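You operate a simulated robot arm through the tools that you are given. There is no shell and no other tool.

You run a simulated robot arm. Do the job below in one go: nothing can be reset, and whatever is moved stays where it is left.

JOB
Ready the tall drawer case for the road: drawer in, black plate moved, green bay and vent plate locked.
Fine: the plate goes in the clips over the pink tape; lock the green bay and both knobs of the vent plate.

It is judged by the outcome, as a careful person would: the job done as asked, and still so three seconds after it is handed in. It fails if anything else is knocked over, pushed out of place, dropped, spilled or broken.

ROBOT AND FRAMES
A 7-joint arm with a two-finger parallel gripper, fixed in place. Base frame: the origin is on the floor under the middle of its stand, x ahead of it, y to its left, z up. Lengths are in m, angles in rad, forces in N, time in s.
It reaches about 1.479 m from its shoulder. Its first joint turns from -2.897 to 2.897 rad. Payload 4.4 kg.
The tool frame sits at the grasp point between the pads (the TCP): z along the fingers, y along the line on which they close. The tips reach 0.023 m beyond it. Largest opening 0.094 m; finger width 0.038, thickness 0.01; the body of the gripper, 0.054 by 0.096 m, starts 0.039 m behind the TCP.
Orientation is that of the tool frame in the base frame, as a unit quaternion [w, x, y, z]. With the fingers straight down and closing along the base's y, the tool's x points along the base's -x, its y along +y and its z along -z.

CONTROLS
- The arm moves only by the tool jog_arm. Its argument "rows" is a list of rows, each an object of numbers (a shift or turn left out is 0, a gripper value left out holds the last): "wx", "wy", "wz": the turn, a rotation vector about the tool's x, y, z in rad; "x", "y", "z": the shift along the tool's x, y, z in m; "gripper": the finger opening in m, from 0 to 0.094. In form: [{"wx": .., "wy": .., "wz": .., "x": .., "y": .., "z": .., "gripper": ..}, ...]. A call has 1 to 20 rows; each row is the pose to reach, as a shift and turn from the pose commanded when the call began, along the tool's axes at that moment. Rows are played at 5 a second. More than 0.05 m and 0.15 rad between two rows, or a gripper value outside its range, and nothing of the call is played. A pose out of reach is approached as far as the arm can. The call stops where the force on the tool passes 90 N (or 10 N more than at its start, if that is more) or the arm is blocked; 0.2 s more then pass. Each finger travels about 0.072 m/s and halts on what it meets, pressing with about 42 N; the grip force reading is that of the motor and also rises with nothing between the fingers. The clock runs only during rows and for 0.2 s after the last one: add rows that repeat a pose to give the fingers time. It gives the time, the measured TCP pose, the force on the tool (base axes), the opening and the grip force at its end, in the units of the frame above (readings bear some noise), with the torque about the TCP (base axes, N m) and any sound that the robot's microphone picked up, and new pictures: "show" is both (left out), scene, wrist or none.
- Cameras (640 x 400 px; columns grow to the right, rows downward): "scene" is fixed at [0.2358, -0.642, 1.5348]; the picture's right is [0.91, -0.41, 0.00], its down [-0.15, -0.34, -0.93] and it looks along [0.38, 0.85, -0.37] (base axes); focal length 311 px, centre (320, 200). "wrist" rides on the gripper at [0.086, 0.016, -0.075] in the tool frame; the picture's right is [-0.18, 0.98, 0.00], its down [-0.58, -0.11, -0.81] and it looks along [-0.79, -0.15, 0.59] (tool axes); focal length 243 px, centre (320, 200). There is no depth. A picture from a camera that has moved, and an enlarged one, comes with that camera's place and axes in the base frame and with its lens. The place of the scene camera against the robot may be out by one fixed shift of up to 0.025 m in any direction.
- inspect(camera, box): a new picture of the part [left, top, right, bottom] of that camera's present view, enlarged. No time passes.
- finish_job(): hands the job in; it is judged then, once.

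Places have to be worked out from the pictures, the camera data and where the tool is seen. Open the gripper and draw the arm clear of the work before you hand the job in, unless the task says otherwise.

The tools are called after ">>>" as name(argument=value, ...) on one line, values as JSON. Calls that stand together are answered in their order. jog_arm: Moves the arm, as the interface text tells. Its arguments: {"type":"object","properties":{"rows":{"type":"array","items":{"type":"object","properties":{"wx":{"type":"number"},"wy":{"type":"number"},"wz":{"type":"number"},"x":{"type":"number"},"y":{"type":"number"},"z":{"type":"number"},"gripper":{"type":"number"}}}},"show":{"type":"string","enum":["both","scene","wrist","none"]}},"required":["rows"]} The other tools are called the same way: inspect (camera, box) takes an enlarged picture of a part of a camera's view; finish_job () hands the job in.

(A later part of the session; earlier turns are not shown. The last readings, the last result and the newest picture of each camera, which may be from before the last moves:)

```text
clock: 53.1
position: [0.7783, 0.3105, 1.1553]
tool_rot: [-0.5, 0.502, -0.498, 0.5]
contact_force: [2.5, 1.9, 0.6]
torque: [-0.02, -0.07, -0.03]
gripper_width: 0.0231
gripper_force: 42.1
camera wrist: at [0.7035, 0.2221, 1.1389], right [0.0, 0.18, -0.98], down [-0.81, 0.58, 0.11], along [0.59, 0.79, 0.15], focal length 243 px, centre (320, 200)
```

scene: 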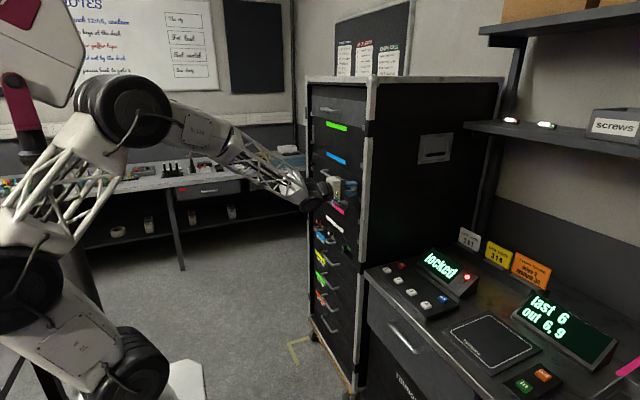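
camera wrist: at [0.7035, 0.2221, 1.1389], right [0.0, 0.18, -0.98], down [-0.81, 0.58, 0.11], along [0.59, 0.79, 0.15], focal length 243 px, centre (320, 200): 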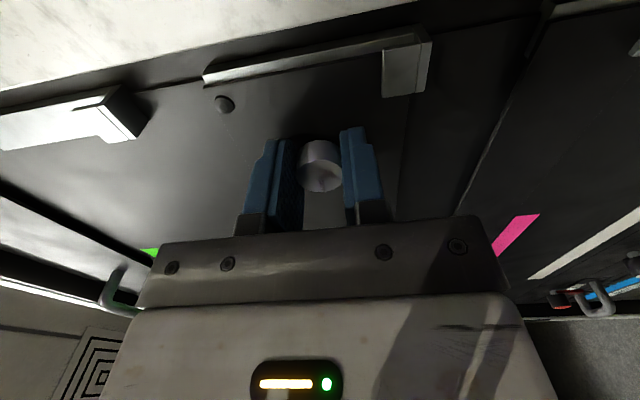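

The knob is gripped at 23 mm. I start a slow clockwise turn, positive about tool z, and check the torque for a stop.

>>> jog_arm(rows=[{"wz": 0.06}, {"wz": 0.12}, {"wz": 0.18}, {"wz": 0.24}, {"wz": 0.3}, {"wz": 0.3}], show="wrist")

>>> inspect(camera="wrist", box=[240, 100, 420, 230])

```text
clock: 54.5
position: [0.7775, 0.3086, 1.1539]
tool_rot: [0.569, -0.421, 0.568, -0.418]
contact_force: [-2.3, -5.0, 9.0]
torque: [-0.02, -0.49, -0.23]
gripper_width: 0.023
gripper_force: 41.9
camera wrist: at [0.7035, 0.2308, 1.1138], right [0.0, 0.46, -0.89], down [-0.81, 0.52, 0.27], along [0.59, 0.72, 0.37], focal length 243 px, centre (320, 200)
```

wrist: 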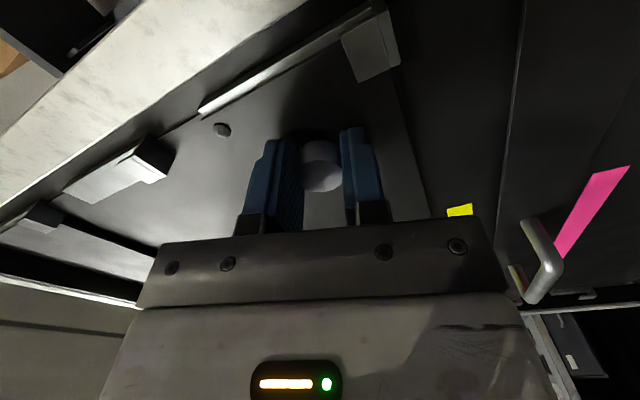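

```text
3.08 times, centred on (330, 165) of wrist
camera zoom: at [0.7035, 0.2308, 1.1138], right [0.0, 0.46, -0.89], down [-0.81, 0.52, 0.27], along [0.59, 0.72, 0.37], focal length 746 px, centre (289, 308)
```

zoom: 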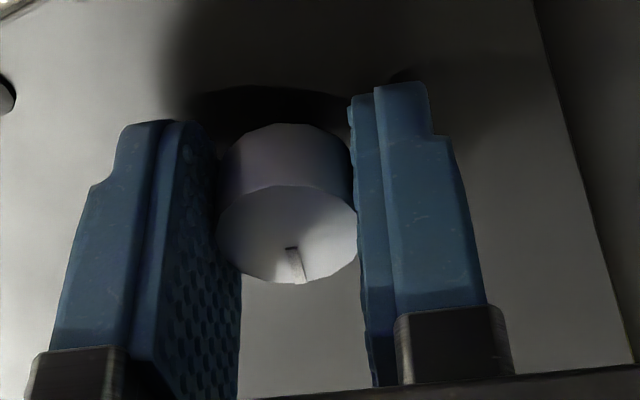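

The tick turned with the gripper, and the torque about x is nearly zero, so the knob rotates freely this way. I continue the turn.

>>> jog_arm(rows=[{"wz": 0.08}, {"wz": 0.16}, {"wz": 0.24}, {"wz": 0.32}, {"wz": 0.4}, {"wz": 0.48}, {"wz": 0.56}, {"wz": 0.64}, {"wz": 0.64}], show="wrist")

>>> inspect(camera="wrist", box=[240, 100, 420, 230])

```text
clock: 56.5
position: [0.7781, 0.3105, 1.1535]
tool_rot: [0.672, -0.222, 0.671, -0.219]
contact_force: [0.8, 0.8, 5.8]
torque: [0.02, -0.41, -0.26]
gripper_width: 0.0231
gripper_force: 41.9
camera wrist: at [0.7033, 0.2706, 1.0752], right [0.0, 0.9, -0.43], down [-0.81, 0.25, 0.53], along [0.59, 0.35, 0.73], focal length 243 px, centre (320, 200)
```

wrist: 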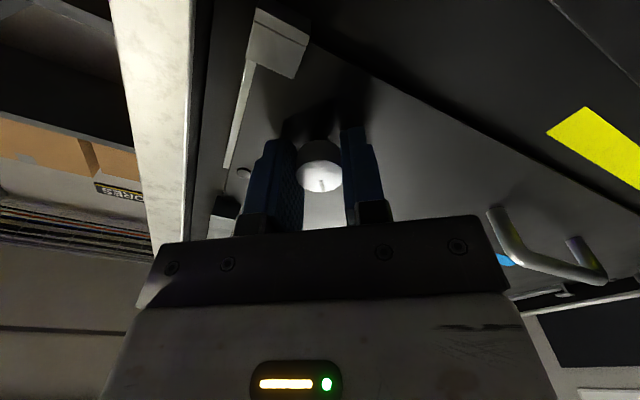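

```text
3.08 times, centred on (330, 165) of wrist
camera zoom: at [0.7033, 0.2706, 1.0752], right [0.0, 0.9, -0.43], down [-0.81, 0.25, 0.53], along [0.59, 0.35, 0.73], focal length 746 px, centre (289, 308)
```

zoom: 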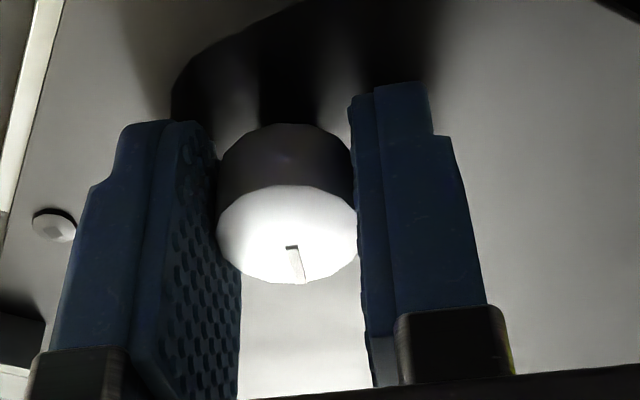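

The tick still tracks the gripper. I complete the quarter turn with another 0.63 rad.

>>> jog_arm(rows=[{"wz": 0.08}, {"wz": 0.16}, {"wz": 0.24}, {"wz": 0.32}, {"wz": 0.4}, {"wz": 0.48}, {"wz": 0.56}, {"wz": 0.631}, {"wz": 0.631}], show="both")

>>> inspect(camera="wrist", box=[240, 100, 420, 230])

```text
clock: 58.5
position: [0.7776, 0.3103, 1.154]
tool_rot: [0.707, -0.002, 0.707, 0.001]
contact_force: [-1.6, -4.6, 5.3]
torque: [0.01, -0.37, -0.5]
gripper_width: 0.0231
gripper_force: 41.5
camera wrist: at [0.7031, 0.3249, 1.0679], right [0.0, 0.98, 0.18], down [-0.81, -0.11, 0.58], along [0.59, -0.14, 0.79], focal length 243 px, centre (320, 200)
```

scene: 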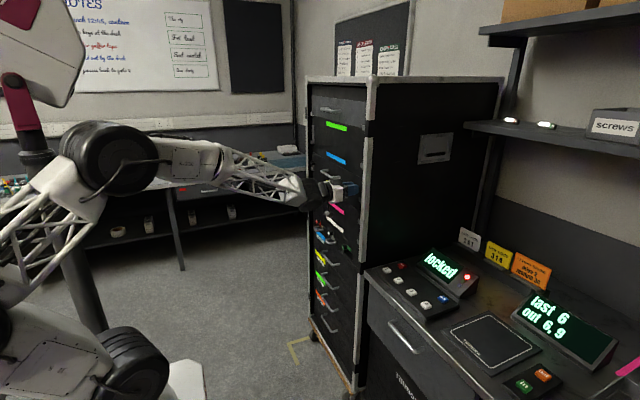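
wrist: 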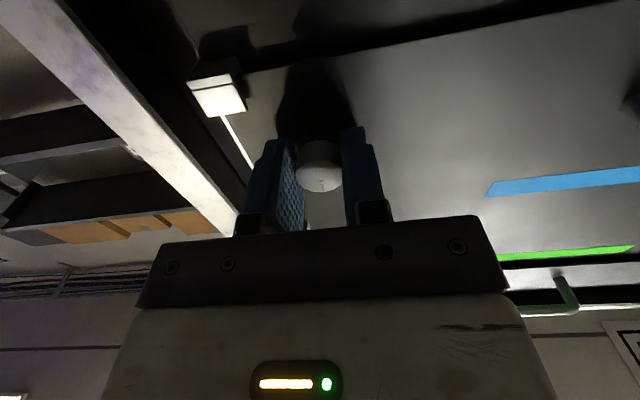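

```text
3.08 times, centred on (330, 165) of wrist
camera zoom: at [0.7031, 0.3249, 1.0679], right [0.0, 0.98, 0.18], down [-0.81, -0.11, 0.58], along [0.59, -0.14, 0.79], focal length 746 px, centre (289, 308)
```

zoom: 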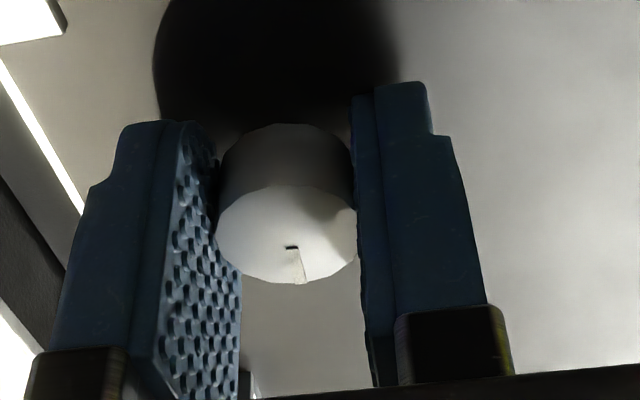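

The knob has turned 90° and its tick now points up, with no stop felt yet. I go slightly further to feel for an end stop.

>>> jog_arm(rows=[{"wz": 0.03}, {"wz": 0.06}, {"wz": 0.09}, {"wz": 0.09}], show="wrist")

>>> inspect(camera="wrist", box=[240, 100, 420, 230])

```text
clock: 59.5
position: [0.7781, 0.3095, 1.1535]
tool_rot: [0.706, 0.029, 0.707, 0.032]
contact_force: [-7.1, -2.8, 0.7]
torque: [-0.11, -0.33, -0.49]
gripper_width: 0.0232
gripper_force: 41.9
camera wrist: at [0.7031, 0.3327, 1.069], right [0.0, 0.96, 0.27], down [-0.81, -0.16, 0.57], along [0.59, -0.22, 0.78], focal length 243 px, centre (320, 200)
```

wrist: 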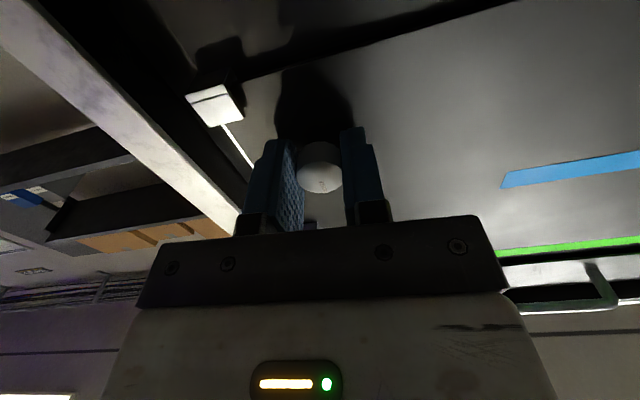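

```text
3.08 times, centred on (330, 165) of wrist
camera zoom: at [0.7031, 0.3327, 1.069], right [0.0, 0.96, 0.27], down [-0.81, -0.16, 0.57], along [0.59, -0.22, 0.78], focal length 746 px, centre (289, 308)
```

zoom: 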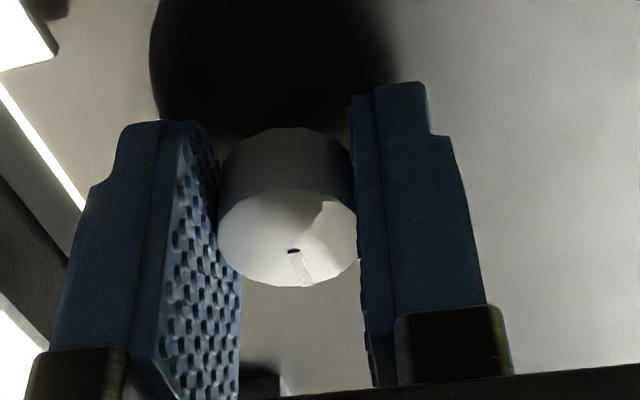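

Beyond 90° the torque now opposes the turn and the tick lags slightly, so the white knob is against its end stop, locked. I release it and back away.

>>> jog_arm(rows=[{"wz": -0.03}, {"wz": -0.06, "gripper": 0.03}, {"wz": -0.06, "gripper": 0.042}, {"wz": -0.06}, {"wz": -0.06, "z": -0.015}, {"wz": -0.06, "z": -0.03}, {"wz": -0.06, "z": -0.06}, {"wz": -0.06, "z": -0.1}, {"wz": -0.06, "z": -0.14}, {"wz": -0.06, "z": -0.18}, {"wz": -0.06, "z": -0.18}], show="both")

>>> inspect(camera="scene", box=[300, 140, 390, 230])

>>> inspect(camera="wrist", box=[240, 0, 440, 160])

```text
clock: 61.9
position: [0.5966, 0.3099, 1.1528]
tool_rot: [0.707, 0.007, 0.707, 0.011]
contact_force: [-0.3, 0.6, -0.7]
torque: [-0.03, -0.03, 0.02]
gripper_width: 0.0419
gripper_force: 0.0
camera wrist: at [0.5225, 0.3267, 1.0681], right [0.0, 0.98, 0.21], down [-0.81, -0.13, 0.58], along [0.59, -0.17, 0.79], focal length 243 px, centre (320, 200)
```

scene: 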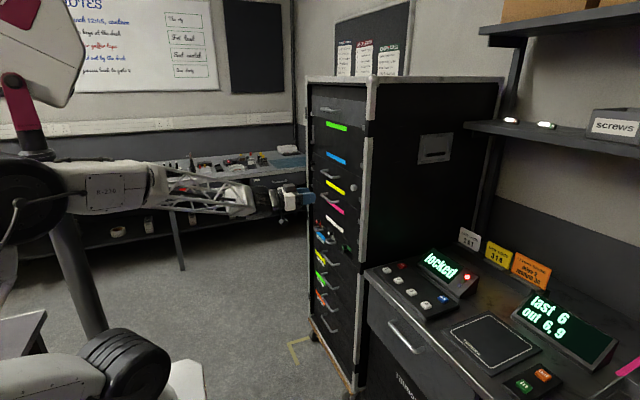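
wrist: 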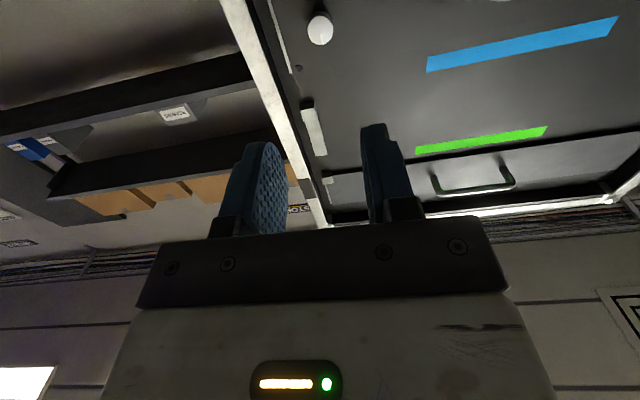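

```text
4.44 times, centred on (345, 185) of scene
camera zoom: at [0.2358, -0.642, 1.5348], right [0.91, -0.41, 0.0], down [-0.15, -0.34, -0.93], along [0.38, 0.85, -0.37], focal length 1381 px, centre (209, 267)
```

zoom: 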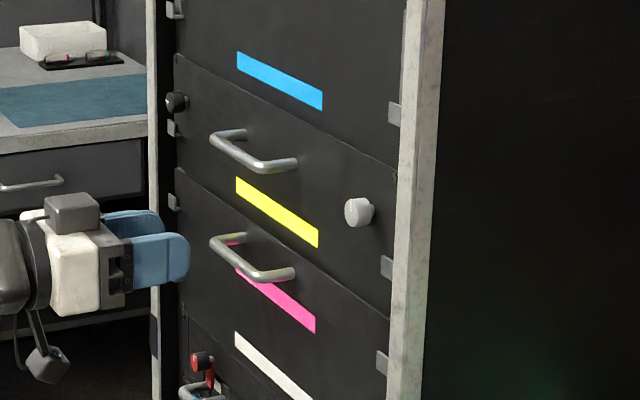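

```text
2.50 times, centred on (340, 80) of wrist
camera zoom: at [0.5225, 0.3267, 1.0681], right [0.0, 0.98, 0.21], down [-0.81, -0.13, 0.58], along [0.59, -0.17, 0.79], focal length 606 px, centre (270, 500)
```

zoom: 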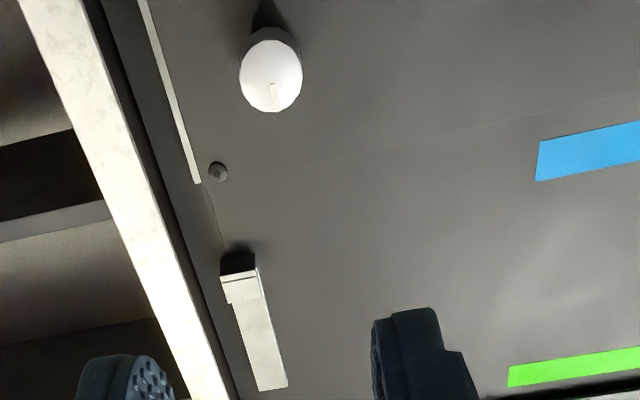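

The white knob's tick now points up. I move across to the black knob near y≈0.706, rolling the wrist back to −π/2 on the way.

>>> jog_arm(rows=[{"wz": -0.133, "x": 0.0007, "y": 0.033, "z": 0.0045}, {"wz": -0.267, "x": 0.0015, "y": 0.066, "z": 0.009}, {"wz": -0.4, "x": 0.0022, "y": 0.099, "z": 0.0134}, {"wz": -0.533, "x": 0.003, "y": 0.132, "z": 0.0178}, {"wz": -0.666, "x": 0.0037, "y": 0.165, "z": 0.0223}, {"wz": -0.8, "x": 0.0045, "y": 0.198, "z": 0.0267}, {"wz": -0.933, "x": 0.0052, "y": 0.231, "z": 0.0312}, {"wz": -1.066, "x": 0.0059, "y": 0.264, "z": 0.0356}, {"wz": -1.2, "x": 0.0067, "y": 0.297, "z": 0.04}, {"wz": -1.333, "x": 0.0074, "y": 0.33, "z": 0.0445}, {"wz": -1.466, "x": 0.0082, "y": 0.363, "z": 0.0489}, {"wz": -1.598, "x": 0.0089, "y": 0.396, "z": 0.0534}, {"wz": -1.598, "x": 0.0089, "y": 0.396, "z": 0.0534}], show="both")

>>> inspect(camera="wrist", box=[260, 10, 390, 90])

```text
clock: 64.7
position: [0.6506, 0.7053, 1.1565]
tool_rot: [-0.5, 0.502, -0.498, 0.5]
contact_force: [0.3, -0.1, -0.8]
torque: [-0.02, 0.0, 0.01]
gripper_width: 0.0419
gripper_force: 0.0
camera wrist: at [0.5752, 0.6179, 1.1404], right [0.0, 0.18, -0.98], down [-0.81, 0.58, 0.11], along [0.59, 0.79, 0.15], focal length 243 px, centre (320, 200)
```

scene: 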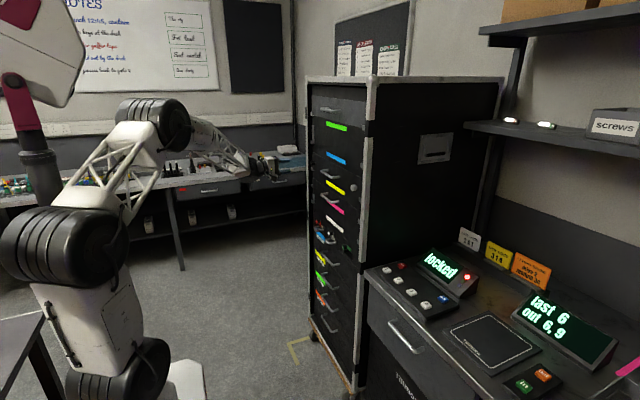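
wrist: 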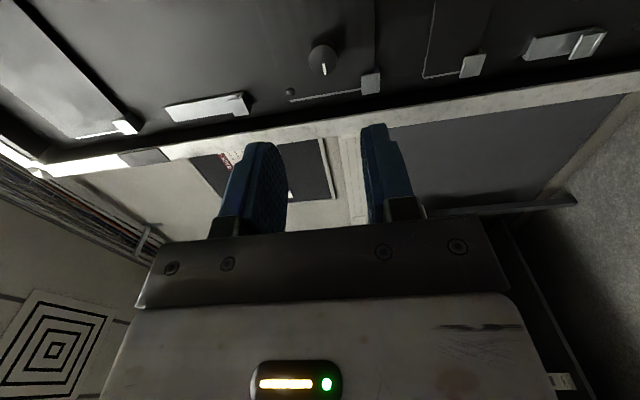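

```text
4.92 times, centred on (325, 50) of wrist
camera zoom: at [0.5752, 0.6179, 1.1404], right [0.0, 0.18, -0.98], down [-0.81, 0.58, 0.11], along [0.59, 0.79, 0.15], focal length 1194 px, centre (295, 938)
```

zoom: 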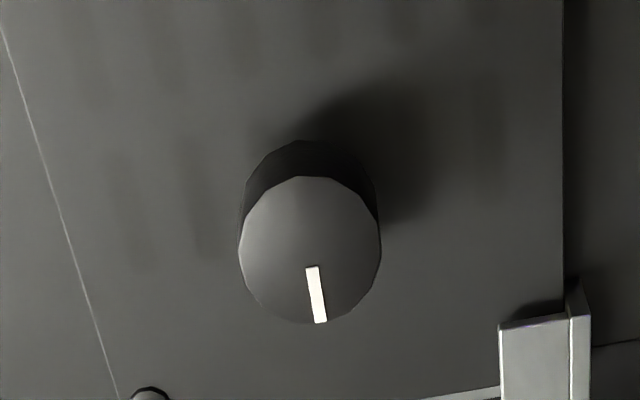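

The black knob's face centre works out to about (0.787, 0.709, 1.155), with its tick still pointing +y. I advance onto it with a small sideways correction.

>>> jog_arm(rows=[{"z": 0.03, "x": -0.0037, "y": 0.0013}, {"z": 0.06, "x": -0.0037, "y": 0.0013}, {"z": 0.085, "x": -0.0037, "y": 0.0013}, {"z": 0.1, "x": -0.0037, "y": 0.0013}, {"z": 0.11, "x": -0.0037, "y": 0.0013}, {"z": 0.119, "x": -0.0037, "y": 0.0013}, {"z": 0.1275, "x": -0.0037, "y": 0.0013}, {"z": 0.1275, "x": -0.0037, "y": 0.0013}], show="both")

>>> inspect(camera="wrist", box=[220, 80, 440, 240])

```text
clock: 66.5
position: [0.7776, 0.71, 1.1545]
tool_rot: [-0.5, 0.501, -0.5, 0.499]
contact_force: [0.3, -0.3, -0.1]
torque: [0.0, 0.01, -0.03]
gripper_width: 0.042
gripper_force: 0.1
camera wrist: at [0.7028, 0.6217, 1.1392], right [0.0, 0.18, -0.98], down [-0.81, 0.58, 0.11], along [0.59, 0.79, 0.15], focal length 243 px, centre (320, 200)
```

scene: 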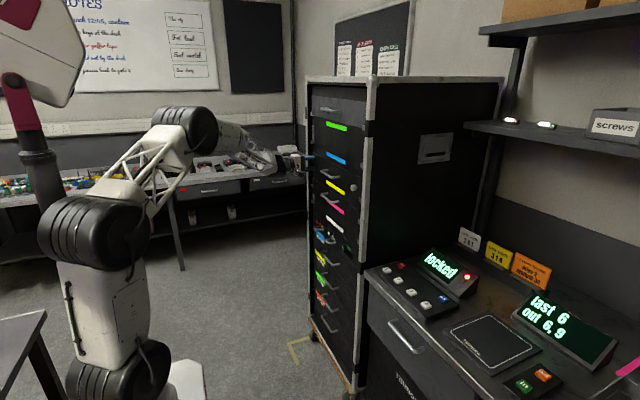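
wrist: 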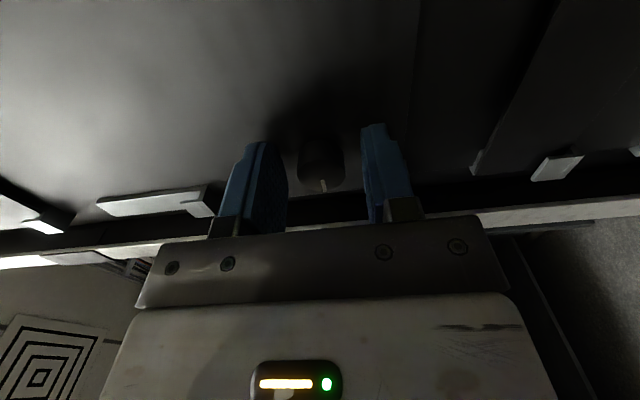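

```text
2.50 times, centred on (330, 160) of wrist
camera zoom: at [0.7028, 0.6217, 1.1392], right [0.0, 0.18, -0.98], down [-0.81, 0.58, 0.11], along [0.59, 0.79, 0.15], focal length 606 px, centre (295, 300)
```

zoom: 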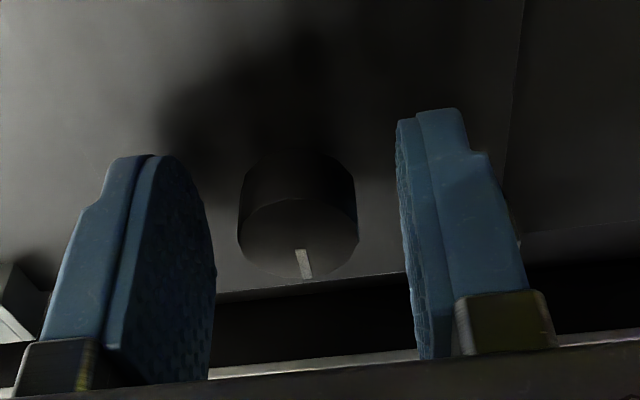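

The knob is centred between the pads. I close on it.

>>> jog_arm(rows=[{"gripper": 0.03}, {"gripper": 0.015}, {"gripper": 0.015}, {"gripper": 0.015}], show="none")

```text
clock: 67.5
position: [0.7774, 0.71, 1.1547]
tool_rot: [0.501, -0.501, 0.499, -0.499]
contact_force: [-0.1, 0.5, 0.0]
torque: [0.0, -0.2, 0.07]
gripper_width: 0.0229
gripper_force: 41.9
```

The grip holds at 23 mm. I turn it clockwise by 0.8 rad and check that the tick follows.

>>> jog_arm(rows=[{"wz": 0.08}, {"wz": 0.16}, {"wz": 0.24}, {"wz": 0.32}, {"wz": 0.4}, {"wz": 0.48}, {"wz": 0.56}, {"wz": 0.64}, {"wz": 0.72}, {"wz": 0.8}, {"wz": 0.8}], show="wrist")

>>> inspect(camera="wrist", box=[240, 100, 420, 230])

```text
clock: 69.9
position: [0.7773, 0.7108, 1.1546]
tool_rot: [0.656, -0.267, 0.655, -0.263]
contact_force: [-18.2, -7.2, -4.6]
torque: [-0.02, -0.22, -0.4]
gripper_width: 0.023
gripper_force: 42.6
camera wrist: at [0.7027, 0.6604, 1.0811], right [0.0, 0.83, -0.55], down [-0.81, 0.32, 0.49], along [0.59, 0.45, 0.67], focal length 243 px, centre (320, 200)
```

wrist: 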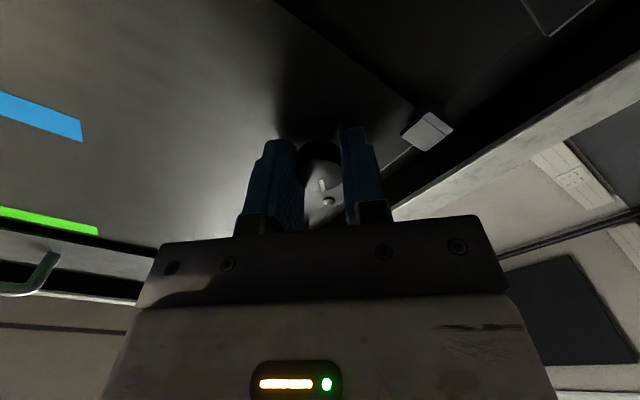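

```text
3.08 times, centred on (330, 165) of wrist
camera zoom: at [0.7027, 0.6604, 1.0811], right [0.0, 0.83, -0.55], down [-0.81, 0.32, 0.49], along [0.59, 0.45, 0.67], focal length 746 px, centre (289, 308)
```

zoom: 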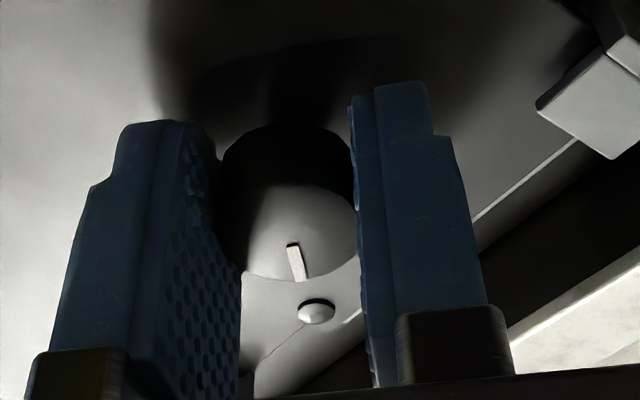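

The tick is following. I finish the quarter turn plus a touch more to meet the stop.

>>> jog_arm(rows=[{"wz": 0.08}, {"wz": 0.16}, {"wz": 0.24}, {"wz": 0.32}, {"wz": 0.4}, {"wz": 0.48}, {"wz": 0.56}, {"wz": 0.64}, {"wz": 0.72}, {"wz": 0.78}, {"wz": 0.82}, {"wz": 0.85}, {"wz": 0.85}], show="wrist")

>>> inspect(camera="wrist", box=[240, 100, 420, 230])

```text
clock: 72.7
position: [0.7797, 0.71, 1.155]
tool_rot: [0.706, 0.026, 0.707, 0.029]
contact_force: [-11.3, -2.7, 0.0]
torque: [-0.12, -0.21, -0.46]
gripper_width: 0.023
gripper_force: 41.9
camera wrist: at [0.7028, 0.7315, 1.0691], right [0.0, 0.97, 0.26], down [-0.81, -0.16, 0.57], along [0.59, -0.21, 0.78], focal length 243 px, centre (320, 200)
```

wrist: 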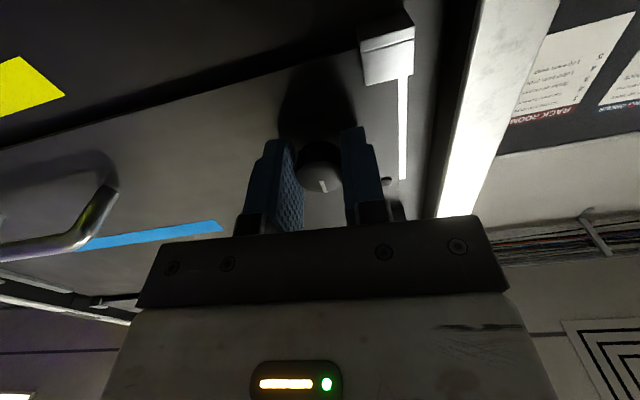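

```text
3.08 times, centred on (330, 165) of wrist
camera zoom: at [0.7028, 0.7315, 1.0691], right [0.0, 0.97, 0.26], down [-0.81, -0.16, 0.57], along [0.59, -0.21, 0.78], focal length 746 px, centre (289, 308)
```

zoom: 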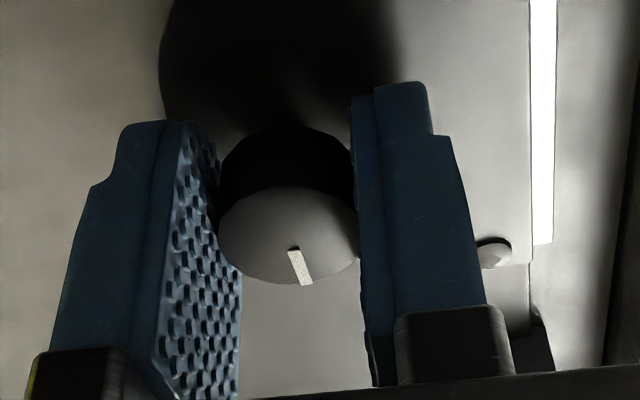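

The same stop torque (−0.12 N·m) shows up at 90°, so the black knob is locked as well. I release it and back off.

>>> jog_arm(rows=[{"wz": -0.03}, {"wz": -0.05, "gripper": 0.03}, {"wz": -0.05, "gripper": 0.042}, {"wz": -0.05}, {"wz": -0.05, "z": -0.015}, {"wz": -0.05, "z": -0.03}, {"wz": -0.05, "z": -0.06}, {"wz": -0.05, "z": -0.1}, {"wz": -0.05, "z": -0.14}, {"wz": -0.05, "z": -0.18}, {"wz": -0.05, "z": -0.18}], show="both")

>>> inspect(camera="wrist", box=[260, 0, 400, 90])

>>> inspect(camera="scene", box=[300, 140, 390, 230])

```text
clock: 75.1
position: [0.5977, 0.7087, 1.1541]
tool_rot: [0.707, 0.009, 0.707, 0.011]
contact_force: [0.7, -1.3, 0.7]
torque: [-0.04, 0.03, 0.02]
gripper_width: 0.042
gripper_force: 0.0
camera wrist: at [0.5225, 0.7267, 1.0684], right [0.0, 0.98, 0.21], down [-0.81, -0.13, 0.58], along [0.59, -0.17, 0.79], focal length 243 px, centre (320, 200)
```

scene: 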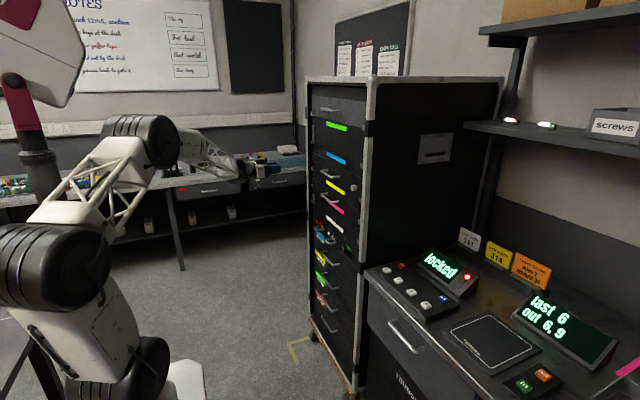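
wrist: 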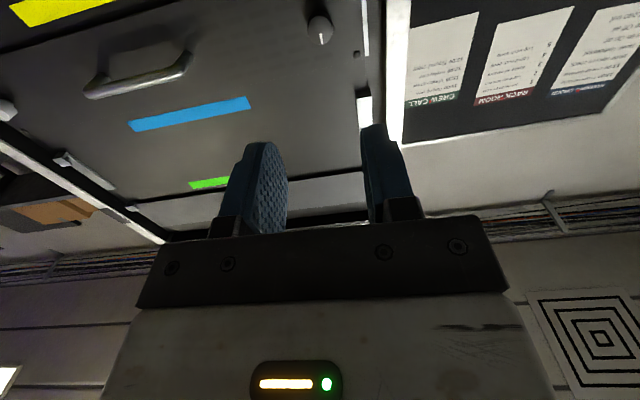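

```text
4.44 times, centred on (330, 45) of wrist
camera zoom: at [0.5225, 0.7267, 1.0684], right [0.0, 0.98, 0.21], down [-0.81, -0.13, 0.58], along [0.59, -0.17, 0.79], focal length 1078 px, centre (276, 889)
```

zoom: 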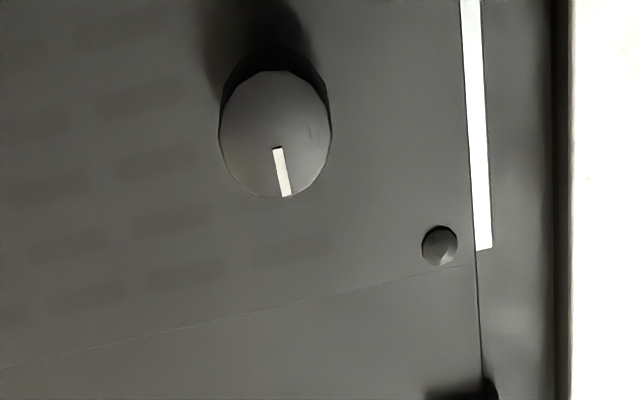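

```text
4.44 times, centred on (345, 185) of scene
camera zoom: at [0.2358, -0.642, 1.5348], right [0.91, -0.41, 0.0], down [-0.15, -0.34, -0.93], along [0.38, 0.85, -0.37], focal length 1381 px, centre (209, 267)
```

zoom: 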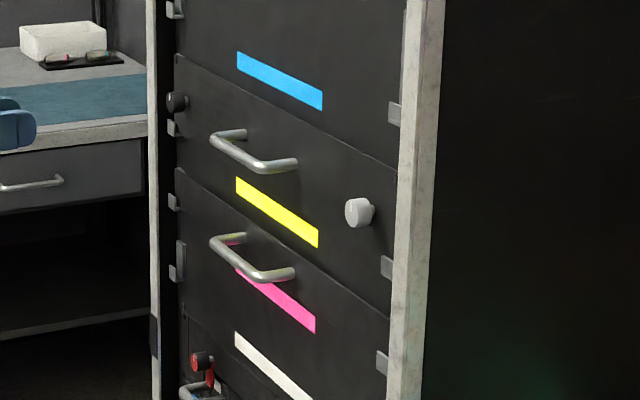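

Both vent plate knobs now have their ticks up. Next I move down in front of the green lever near (y≈0.369, z≈0.866), rolling back to −π/2.

>>> jog_arm(rows=[{"wz": -0.133, "x": 0.0232, "y": -0.029, "z": 0.0025}, {"wz": -0.267, "x": 0.0463, "y": -0.058, "z": 0.005}, {"wz": -0.4, "x": 0.0695, "y": -0.087, "z": 0.0075}, {"wz": -0.533, "x": 0.0927, "y": -0.116, "z": 0.01}, {"wz": -0.666, "x": 0.1158, "y": -0.145, "z": 0.0125}, {"wz": -0.8, "x": 0.139, "y": -0.174, "z": 0.015}, {"wz": -0.933, "x": 0.1622, "y": -0.203, "z": 0.0175}, {"wz": -1.066, "x": 0.1853, "y": -0.232, "z": 0.02}, {"wz": -1.2, "x": 0.2085, "y": -0.261, "z": 0.0225}, {"wz": -1.333, "x": 0.2317, "y": -0.29, "z": 0.025}, {"wz": -1.466, "x": 0.2548, "y": -0.319, "z": 0.0275}, {"wz": -1.6, "x": 0.278, "y": -0.348, "z": 0.03}, {"wz": -1.6, "x": 0.278, "y": -0.348, "z": 0.03}], show="both")

>>> inspect(camera="wrist", box=[250, 0, 400, 110])

>>> inspect(camera="scene", box=[305, 210, 385, 280])

```text
clock: 77.9
position: [0.6281, 0.3687, 0.8654]
tool_rot: [-0.5, 0.502, -0.498, 0.5]
contact_force: [-0.2, -0.2, -0.1]
torque: [0.02, 0.01, 0.03]
gripper_width: 0.0419
gripper_force: 0.1
camera wrist: at [0.5534, 0.2813, 0.8496], right [0.0, 0.18, -0.98], down [-0.81, 0.58, 0.11], along [0.59, 0.79, 0.15], focal length 243 px, centre (320, 200)
```

scene: 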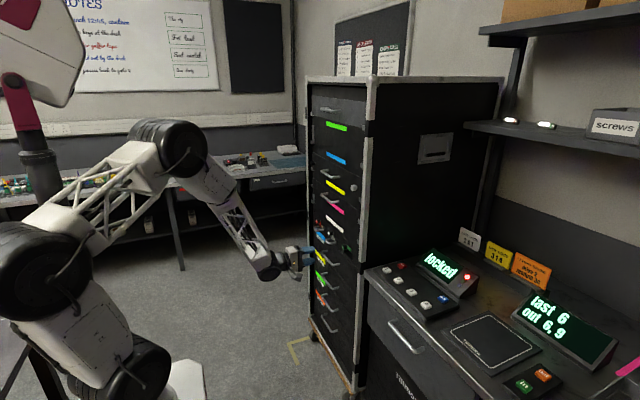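
wrist: 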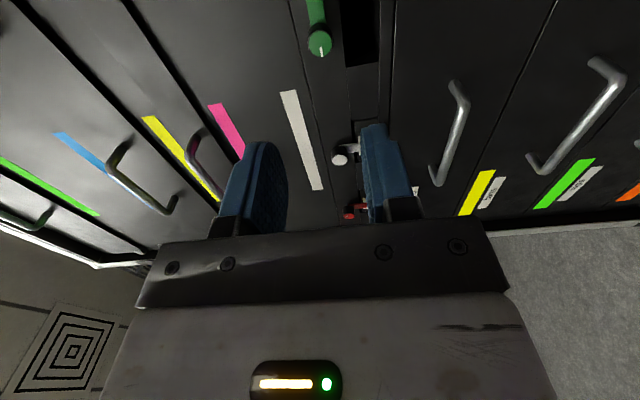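

```text
3.64 times, centred on (325, 55) of wrist
camera zoom: at [0.5534, 0.2813, 0.8496], right [0.0, 0.18, -0.98], down [-0.81, 0.58, 0.11], along [0.59, 0.79, 0.15], focal length 882 px, centre (302, 727)
```

zoom: 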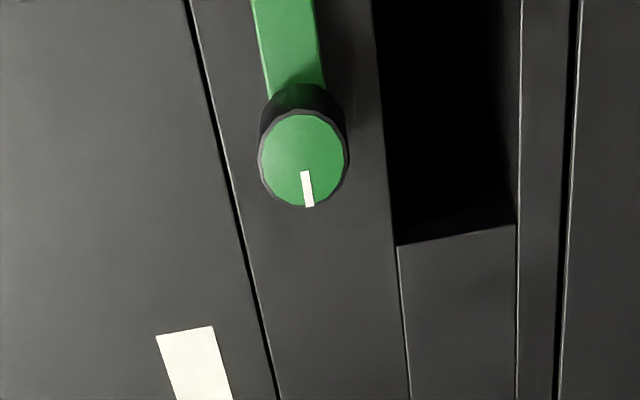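

```text
5.71 times, centred on (345, 245) of scene
camera zoom: at [0.2358, -0.642, 1.5348], right [0.91, -0.41, 0.0], down [-0.15, -0.34, -0.93], along [0.38, 0.85, -0.37], focal length 1775 px, centre (177, -57)
```

zoom: 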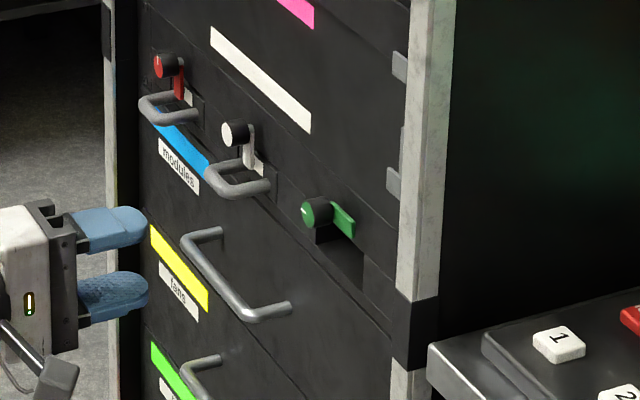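

The green knob's face centre is at about (0.788, 0.368, 0.865), and its lever plate points to −y. I advance straight onto the knob.

>>> jog_arm(rows=[{"z": 0.035}, {"z": 0.07}, {"z": 0.1}, {"z": 0.118}, {"z": 0.13}, {"z": 0.14}, {"z": 0.149}, {"z": 0.149}], show="both")

>>> inspect(camera="wrist", box=[220, 80, 440, 240])

```text
clock: 79.7
position: [0.779, 0.3713, 0.8665]
tool_rot: [0.501, -0.5, 0.499, -0.5]
contact_force: [0.0, -0.2, 0.2]
torque: [-0.01, -0.03, -0.02]
gripper_width: 0.0422
gripper_force: 0.0
camera wrist: at [0.703, 0.2829, 0.8503], right [0.0, 0.18, -0.98], down [-0.81, 0.58, 0.11], along [0.59, 0.79, 0.15], focal length 243 px, centre (320, 200)
```

scene: 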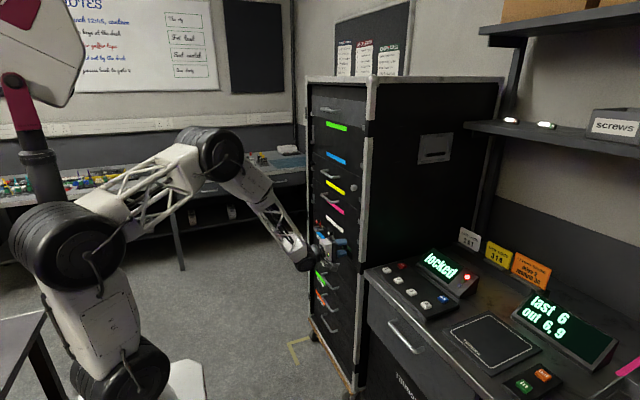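
wrist: 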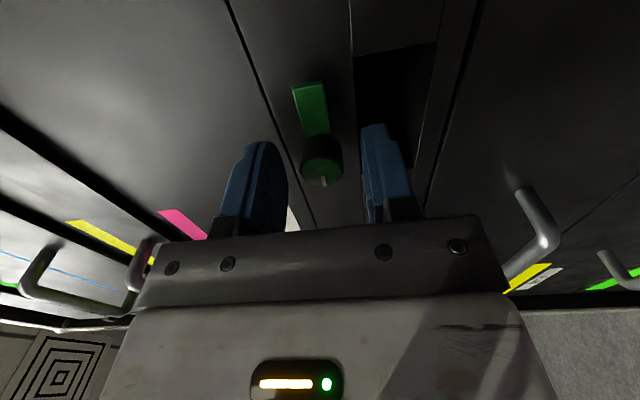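

```text
2.50 times, centred on (330, 160) of wrist
camera zoom: at [0.703, 0.2829, 0.8503], right [0.0, 0.18, -0.98], down [-0.81, 0.58, 0.11], along [0.59, 0.79, 0.15], focal length 606 px, centre (295, 300)
```

zoom: 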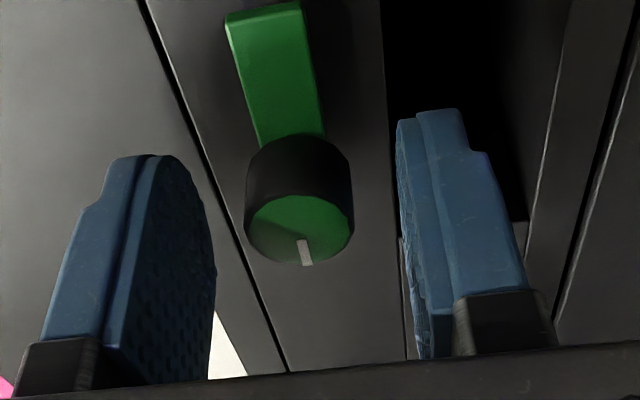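

The knob is between the pads. I shift 2 mm to centre on it and close.

>>> jog_arm(rows=[{"x": 0.002, "y": 0.0008}, {"x": 0.002, "y": 0.0008, "gripper": 0.03}, {"x": 0.002, "y": 0.0008, "gripper": 0.014}, {"x": 0.002, "y": 0.0008, "gripper": 0.014}, {"x": 0.002, "y": 0.0008, "gripper": 0.014}], show="wrist")

```text
clock: 80.9
position: [0.7771, 0.369, 0.8659]
tool_rot: [-0.5, 0.501, -0.5, 0.499]
contact_force: [2.9, 0.1, -2.7]
torque: [0.04, -0.33, 0.06]
gripper_width: 0.0216
gripper_force: 44.8
camera wrist: at [0.7029, 0.2809, 0.8494], right [0.0, 0.18, -0.98], down [-0.81, 0.58, 0.11], along [0.59, 0.79, 0.15], focal length 243 px, centre (320, 200)
```

wrist: 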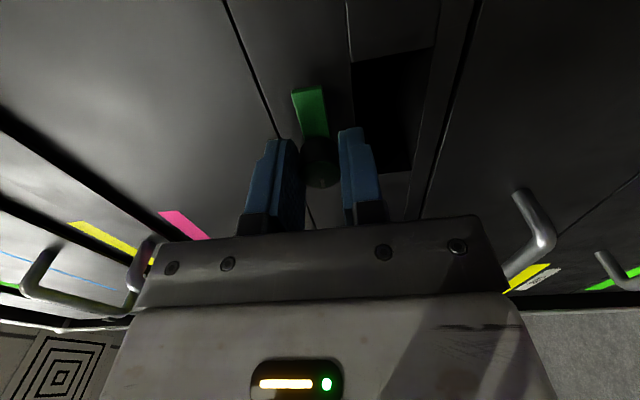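

The green knob is gripped at 21.6 mm. I turn it clockwise by 0.8 rad, swinging the lever from −y toward down.

>>> jog_arm(rows=[{"wz": 0.08}, {"wz": 0.16}, {"wz": 0.24}, {"wz": 0.32}, {"wz": 0.4}, {"wz": 0.48}, {"wz": 0.56}, {"wz": 0.64}, {"wz": 0.72}, {"wz": 0.8}, {"wz": 0.8}], show="both")

>>> inspect(camera="wrist", box=[240, 70, 420, 230])

```text
clock: 83.3
position: [0.7771, 0.3686, 0.865]
tool_rot: [0.655, -0.267, 0.656, -0.264]
contact_force: [14.6, 43.1, -38.4]
torque: [-0.07, 0.27, 0.52]
gripper_width: 0.0214
gripper_force: 44.9
camera wrist: at [0.7026, 0.319, 0.7914], right [0.0, 0.83, -0.55], down [-0.81, 0.32, 0.49], along [0.59, 0.45, 0.67], focal length 243 px, centre (320, 200)
```

scene: 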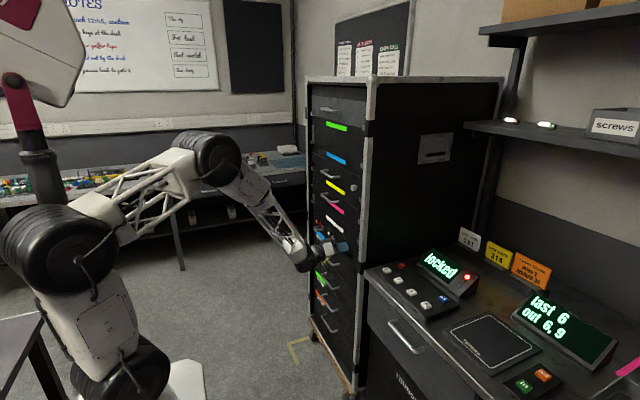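
wrist: 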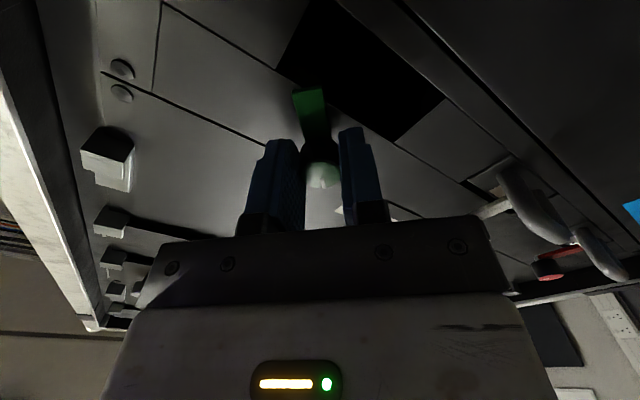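

```text
2.50 times, centred on (330, 150) of wrist
camera zoom: at [0.7026, 0.319, 0.7914], right [0.0, 0.83, -0.55], down [-0.81, 0.32, 0.49], along [0.59, 0.45, 0.67], focal length 606 px, centre (295, 325)
```

zoom: 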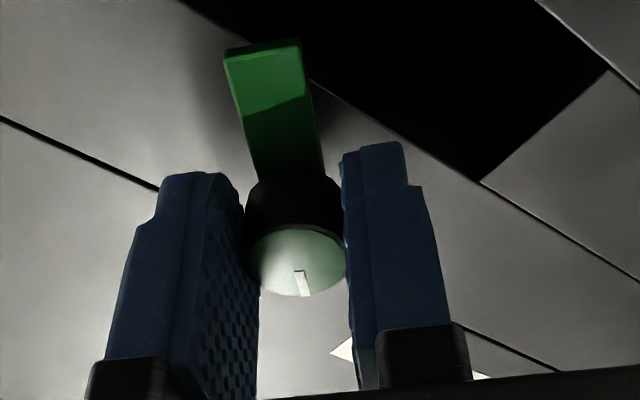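

The lever is swinging toward the slot as intended, but there is a 57 N side force along the pinch line, so the knob axis lies a couple of mm toward +y. I shift the tool that way to relieve it.

>>> jog_arm(rows=[{"x": -0.0007, "y": 0.0007}, {"x": -0.0014, "y": 0.0014}, {"x": -0.0014, "y": 0.0014}], show="none")

```text
clock: 84.1
position: [0.7769, 0.3686, 0.8641]
tool_rot: [0.654, -0.267, 0.656, -0.265]
contact_force: [-1.4, 1.8, -36.6]
torque: [-0.04, 0.22, -0.16]
gripper_width: 0.0216
gripper_force: 44.5
```

The y force vanished, at roughly 20 N/mm, and −37 N remains in z. I shift down by about 1.8 mm.

>>> jog_arm(rows=[{"x": 0.0006, "y": 0.0006}, {"x": 0.0013, "y": 0.00125}, {"x": 0.0013, "y": 0.00125}], show="none")

```text
clock: 84.9
position: [0.7781, 0.3695, 0.8638]
tool_rot: [0.656, -0.266, 0.655, -0.265]
contact_force: [-23.4, -25.4, -13.3]
torque: [0.02, -0.07, -0.78]
gripper_width: 0.0216
gripper_force: 45.5
```

The forces are moderate now. I continue the turn in a shorter step and watch them.

>>> jog_arm(rows=[{"wz": 0.07}, {"wz": 0.14}, {"wz": 0.21}, {"wz": 0.28}, {"wz": 0.35}, {"wz": 0.4}, {"wz": 0.4}], show="wrist")

>>> inspect(camera="wrist", box=[240, 70, 420, 230])

```text
clock: 86.5
position: [0.7779, 0.3691, 0.8647]
tool_rot: [0.695, -0.13, 0.695, -0.13]
contact_force: [-15.9, -29.3, 1.1]
torque: [0.03, -0.06, -1.0]
gripper_width: 0.0216
gripper_force: 45.0
camera wrist: at [0.7031, 0.3525, 0.7781], right [0.0, 0.98, -0.18], down [-0.81, 0.11, 0.58], along [0.59, 0.15, 0.79], focal length 243 px, centre (320, 200)
```

wrist: 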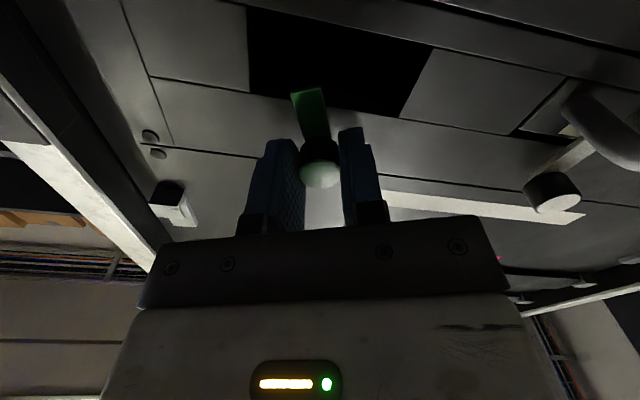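

```text
2.50 times, centred on (330, 150) of wrist
camera zoom: at [0.7031, 0.3525, 0.7781], right [0.0, 0.98, -0.18], down [-0.81, 0.11, 0.58], along [0.59, 0.15, 0.79], focal length 606 px, centre (295, 325)
```

zoom: 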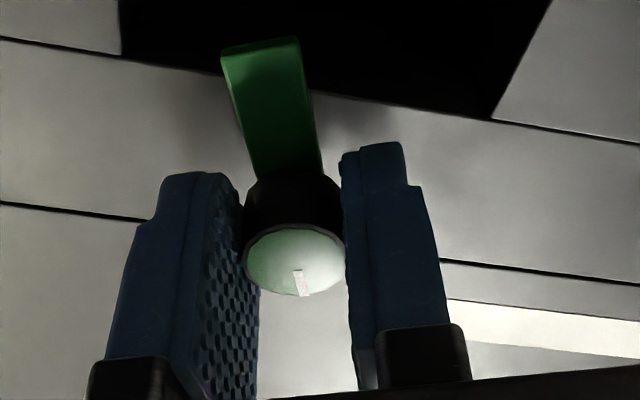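

The lever is nearly down. I finish the turn with a 1 mm −y relief, going slightly past 90° to meet the stop.

>>> jog_arm(rows=[{"wz": 0.06, "x": 0.0003, "y": -0.0009}, {"wz": 0.12, "x": 0.0003, "y": -0.0009}, {"wz": 0.18, "x": 0.0003, "y": -0.0009}, {"wz": 0.24, "x": 0.0003, "y": -0.0009}, {"wz": 0.3, "x": 0.0003, "y": -0.0009}, {"wz": 0.36, "x": 0.0003, "y": -0.0009}, {"wz": 0.41, "x": 0.0003, "y": -0.0009}, {"wz": 0.45, "x": 0.0003, "y": -0.0009}, {"wz": 0.45, "x": 0.0003, "y": -0.0009}], show="wrist")

>>> inspect(camera="wrist", box=[240, 70, 420, 230])

```text
clock: 88.5
position: [0.7782, 0.3703, 0.8638]
tool_rot: [0.707, 0.026, 0.707, 0.029]
contact_force: [12.8, 41.3, -6.1]
torque: [-0.2, -0.29, 0.16]
gripper_width: 0.0216
gripper_force: 45.3
camera wrist: at [0.7026, 0.3918, 0.7794], right [0.0, 0.97, 0.26], down [-0.81, -0.16, 0.57], along [0.59, -0.21, 0.78], focal length 243 px, centre (320, 200)
```

wrist: 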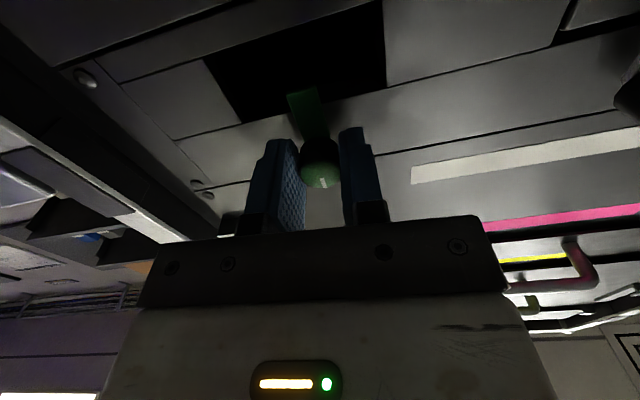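

```text
2.50 times, centred on (330, 150) of wrist
camera zoom: at [0.7026, 0.3918, 0.7794], right [0.0, 0.97, 0.26], down [-0.81, -0.16, 0.57], along [0.59, -0.21, 0.78], focal length 606 px, centre (295, 325)
```

zoom: 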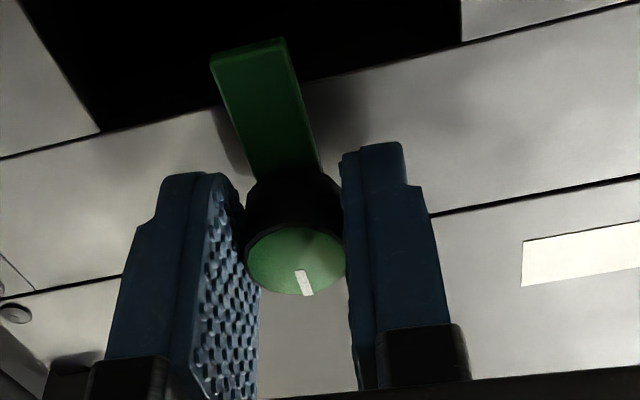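

The stop torque (−0.2 N·m) is there and the lever is vertical over the slot. I ease the side force, release, and back out.

>>> jog_arm(rows=[{"y": 0.0015, "wz": -0.03}, {"y": 0.0015, "wz": -0.05, "gripper": 0.03}, {"y": 0.0015, "wz": -0.05, "gripper": 0.042}, {"y": 0.0015, "wz": -0.05}, {"y": 0.0015, "wz": -0.05, "z": -0.015}, {"y": 0.0015, "wz": -0.05, "z": -0.03}, {"y": 0.0015, "wz": -0.05, "z": -0.06}, {"y": 0.0015, "wz": -0.05, "z": -0.1}, {"y": 0.0015, "wz": -0.05, "z": -0.14}, {"y": 0.0015, "wz": -0.05, "z": -0.18}, {"y": 0.0015, "wz": -0.05, "z": -0.22}, {"y": 0.0015, "wz": -0.05, "z": -0.22}], show="both")

>>> inspect(camera="scene", box=[300, 200, 390, 280])

>>> inspect(camera="wrist", box=[240, 0, 440, 120])

```text
clock: 91.1
position: [0.5574, 0.371, 0.8649]
tool_rot: [0.707, 0.01, 0.707, 0.011]
contact_force: [-0.2, -0.6, -0.3]
torque: [0.02, -0.03, 0.01]
gripper_width: 0.042
gripper_force: 0.1
camera wrist: at [0.4828, 0.3883, 0.7785], right [0.0, 0.98, 0.21], down [-0.81, -0.13, 0.58], along [0.59, -0.17, 0.79], focal length 243 px, centre (320, 200)
```

scene: 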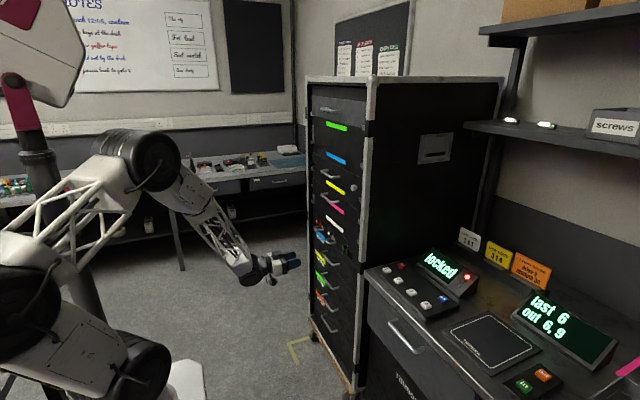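
wrist: 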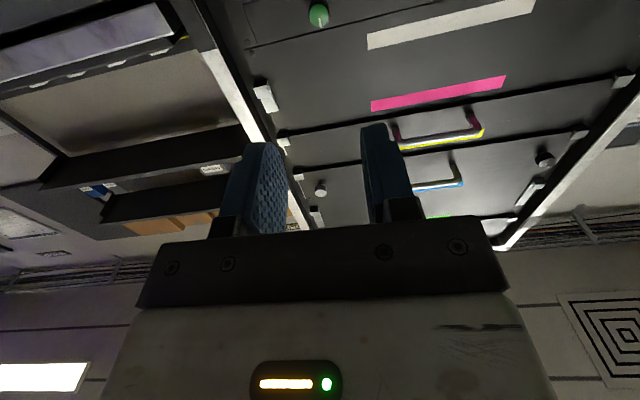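

```text
5.00 times, centred on (345, 240) of scene
camera zoom: at [0.2358, -0.642, 1.5348], right [0.91, -0.41, 0.0], down [-0.15, -0.34, -0.93], along [0.38, 0.85, -0.37], focal length 1553 px, centre (195, 0)
```

zoom: 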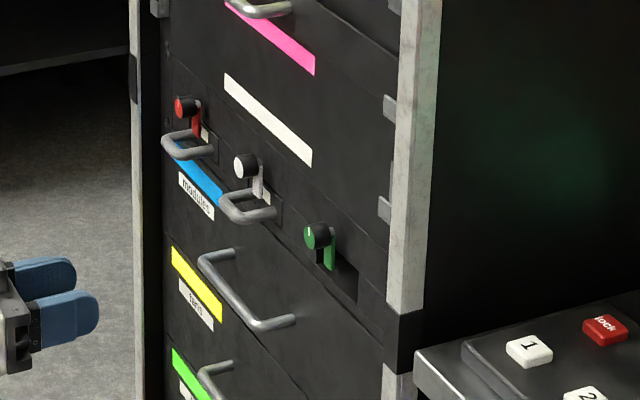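

```text
3.20 times, centred on (340, 60) of wrist
camera zoom: at [0.4828, 0.3883, 0.7785], right [0.0, 0.98, 0.21], down [-0.81, -0.13, 0.58], along [0.59, -0.17, 0.79], focal length 776 px, centre (256, 648)
```

zoom: 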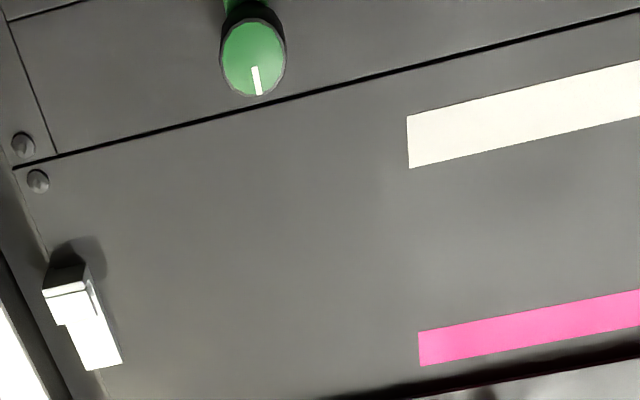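

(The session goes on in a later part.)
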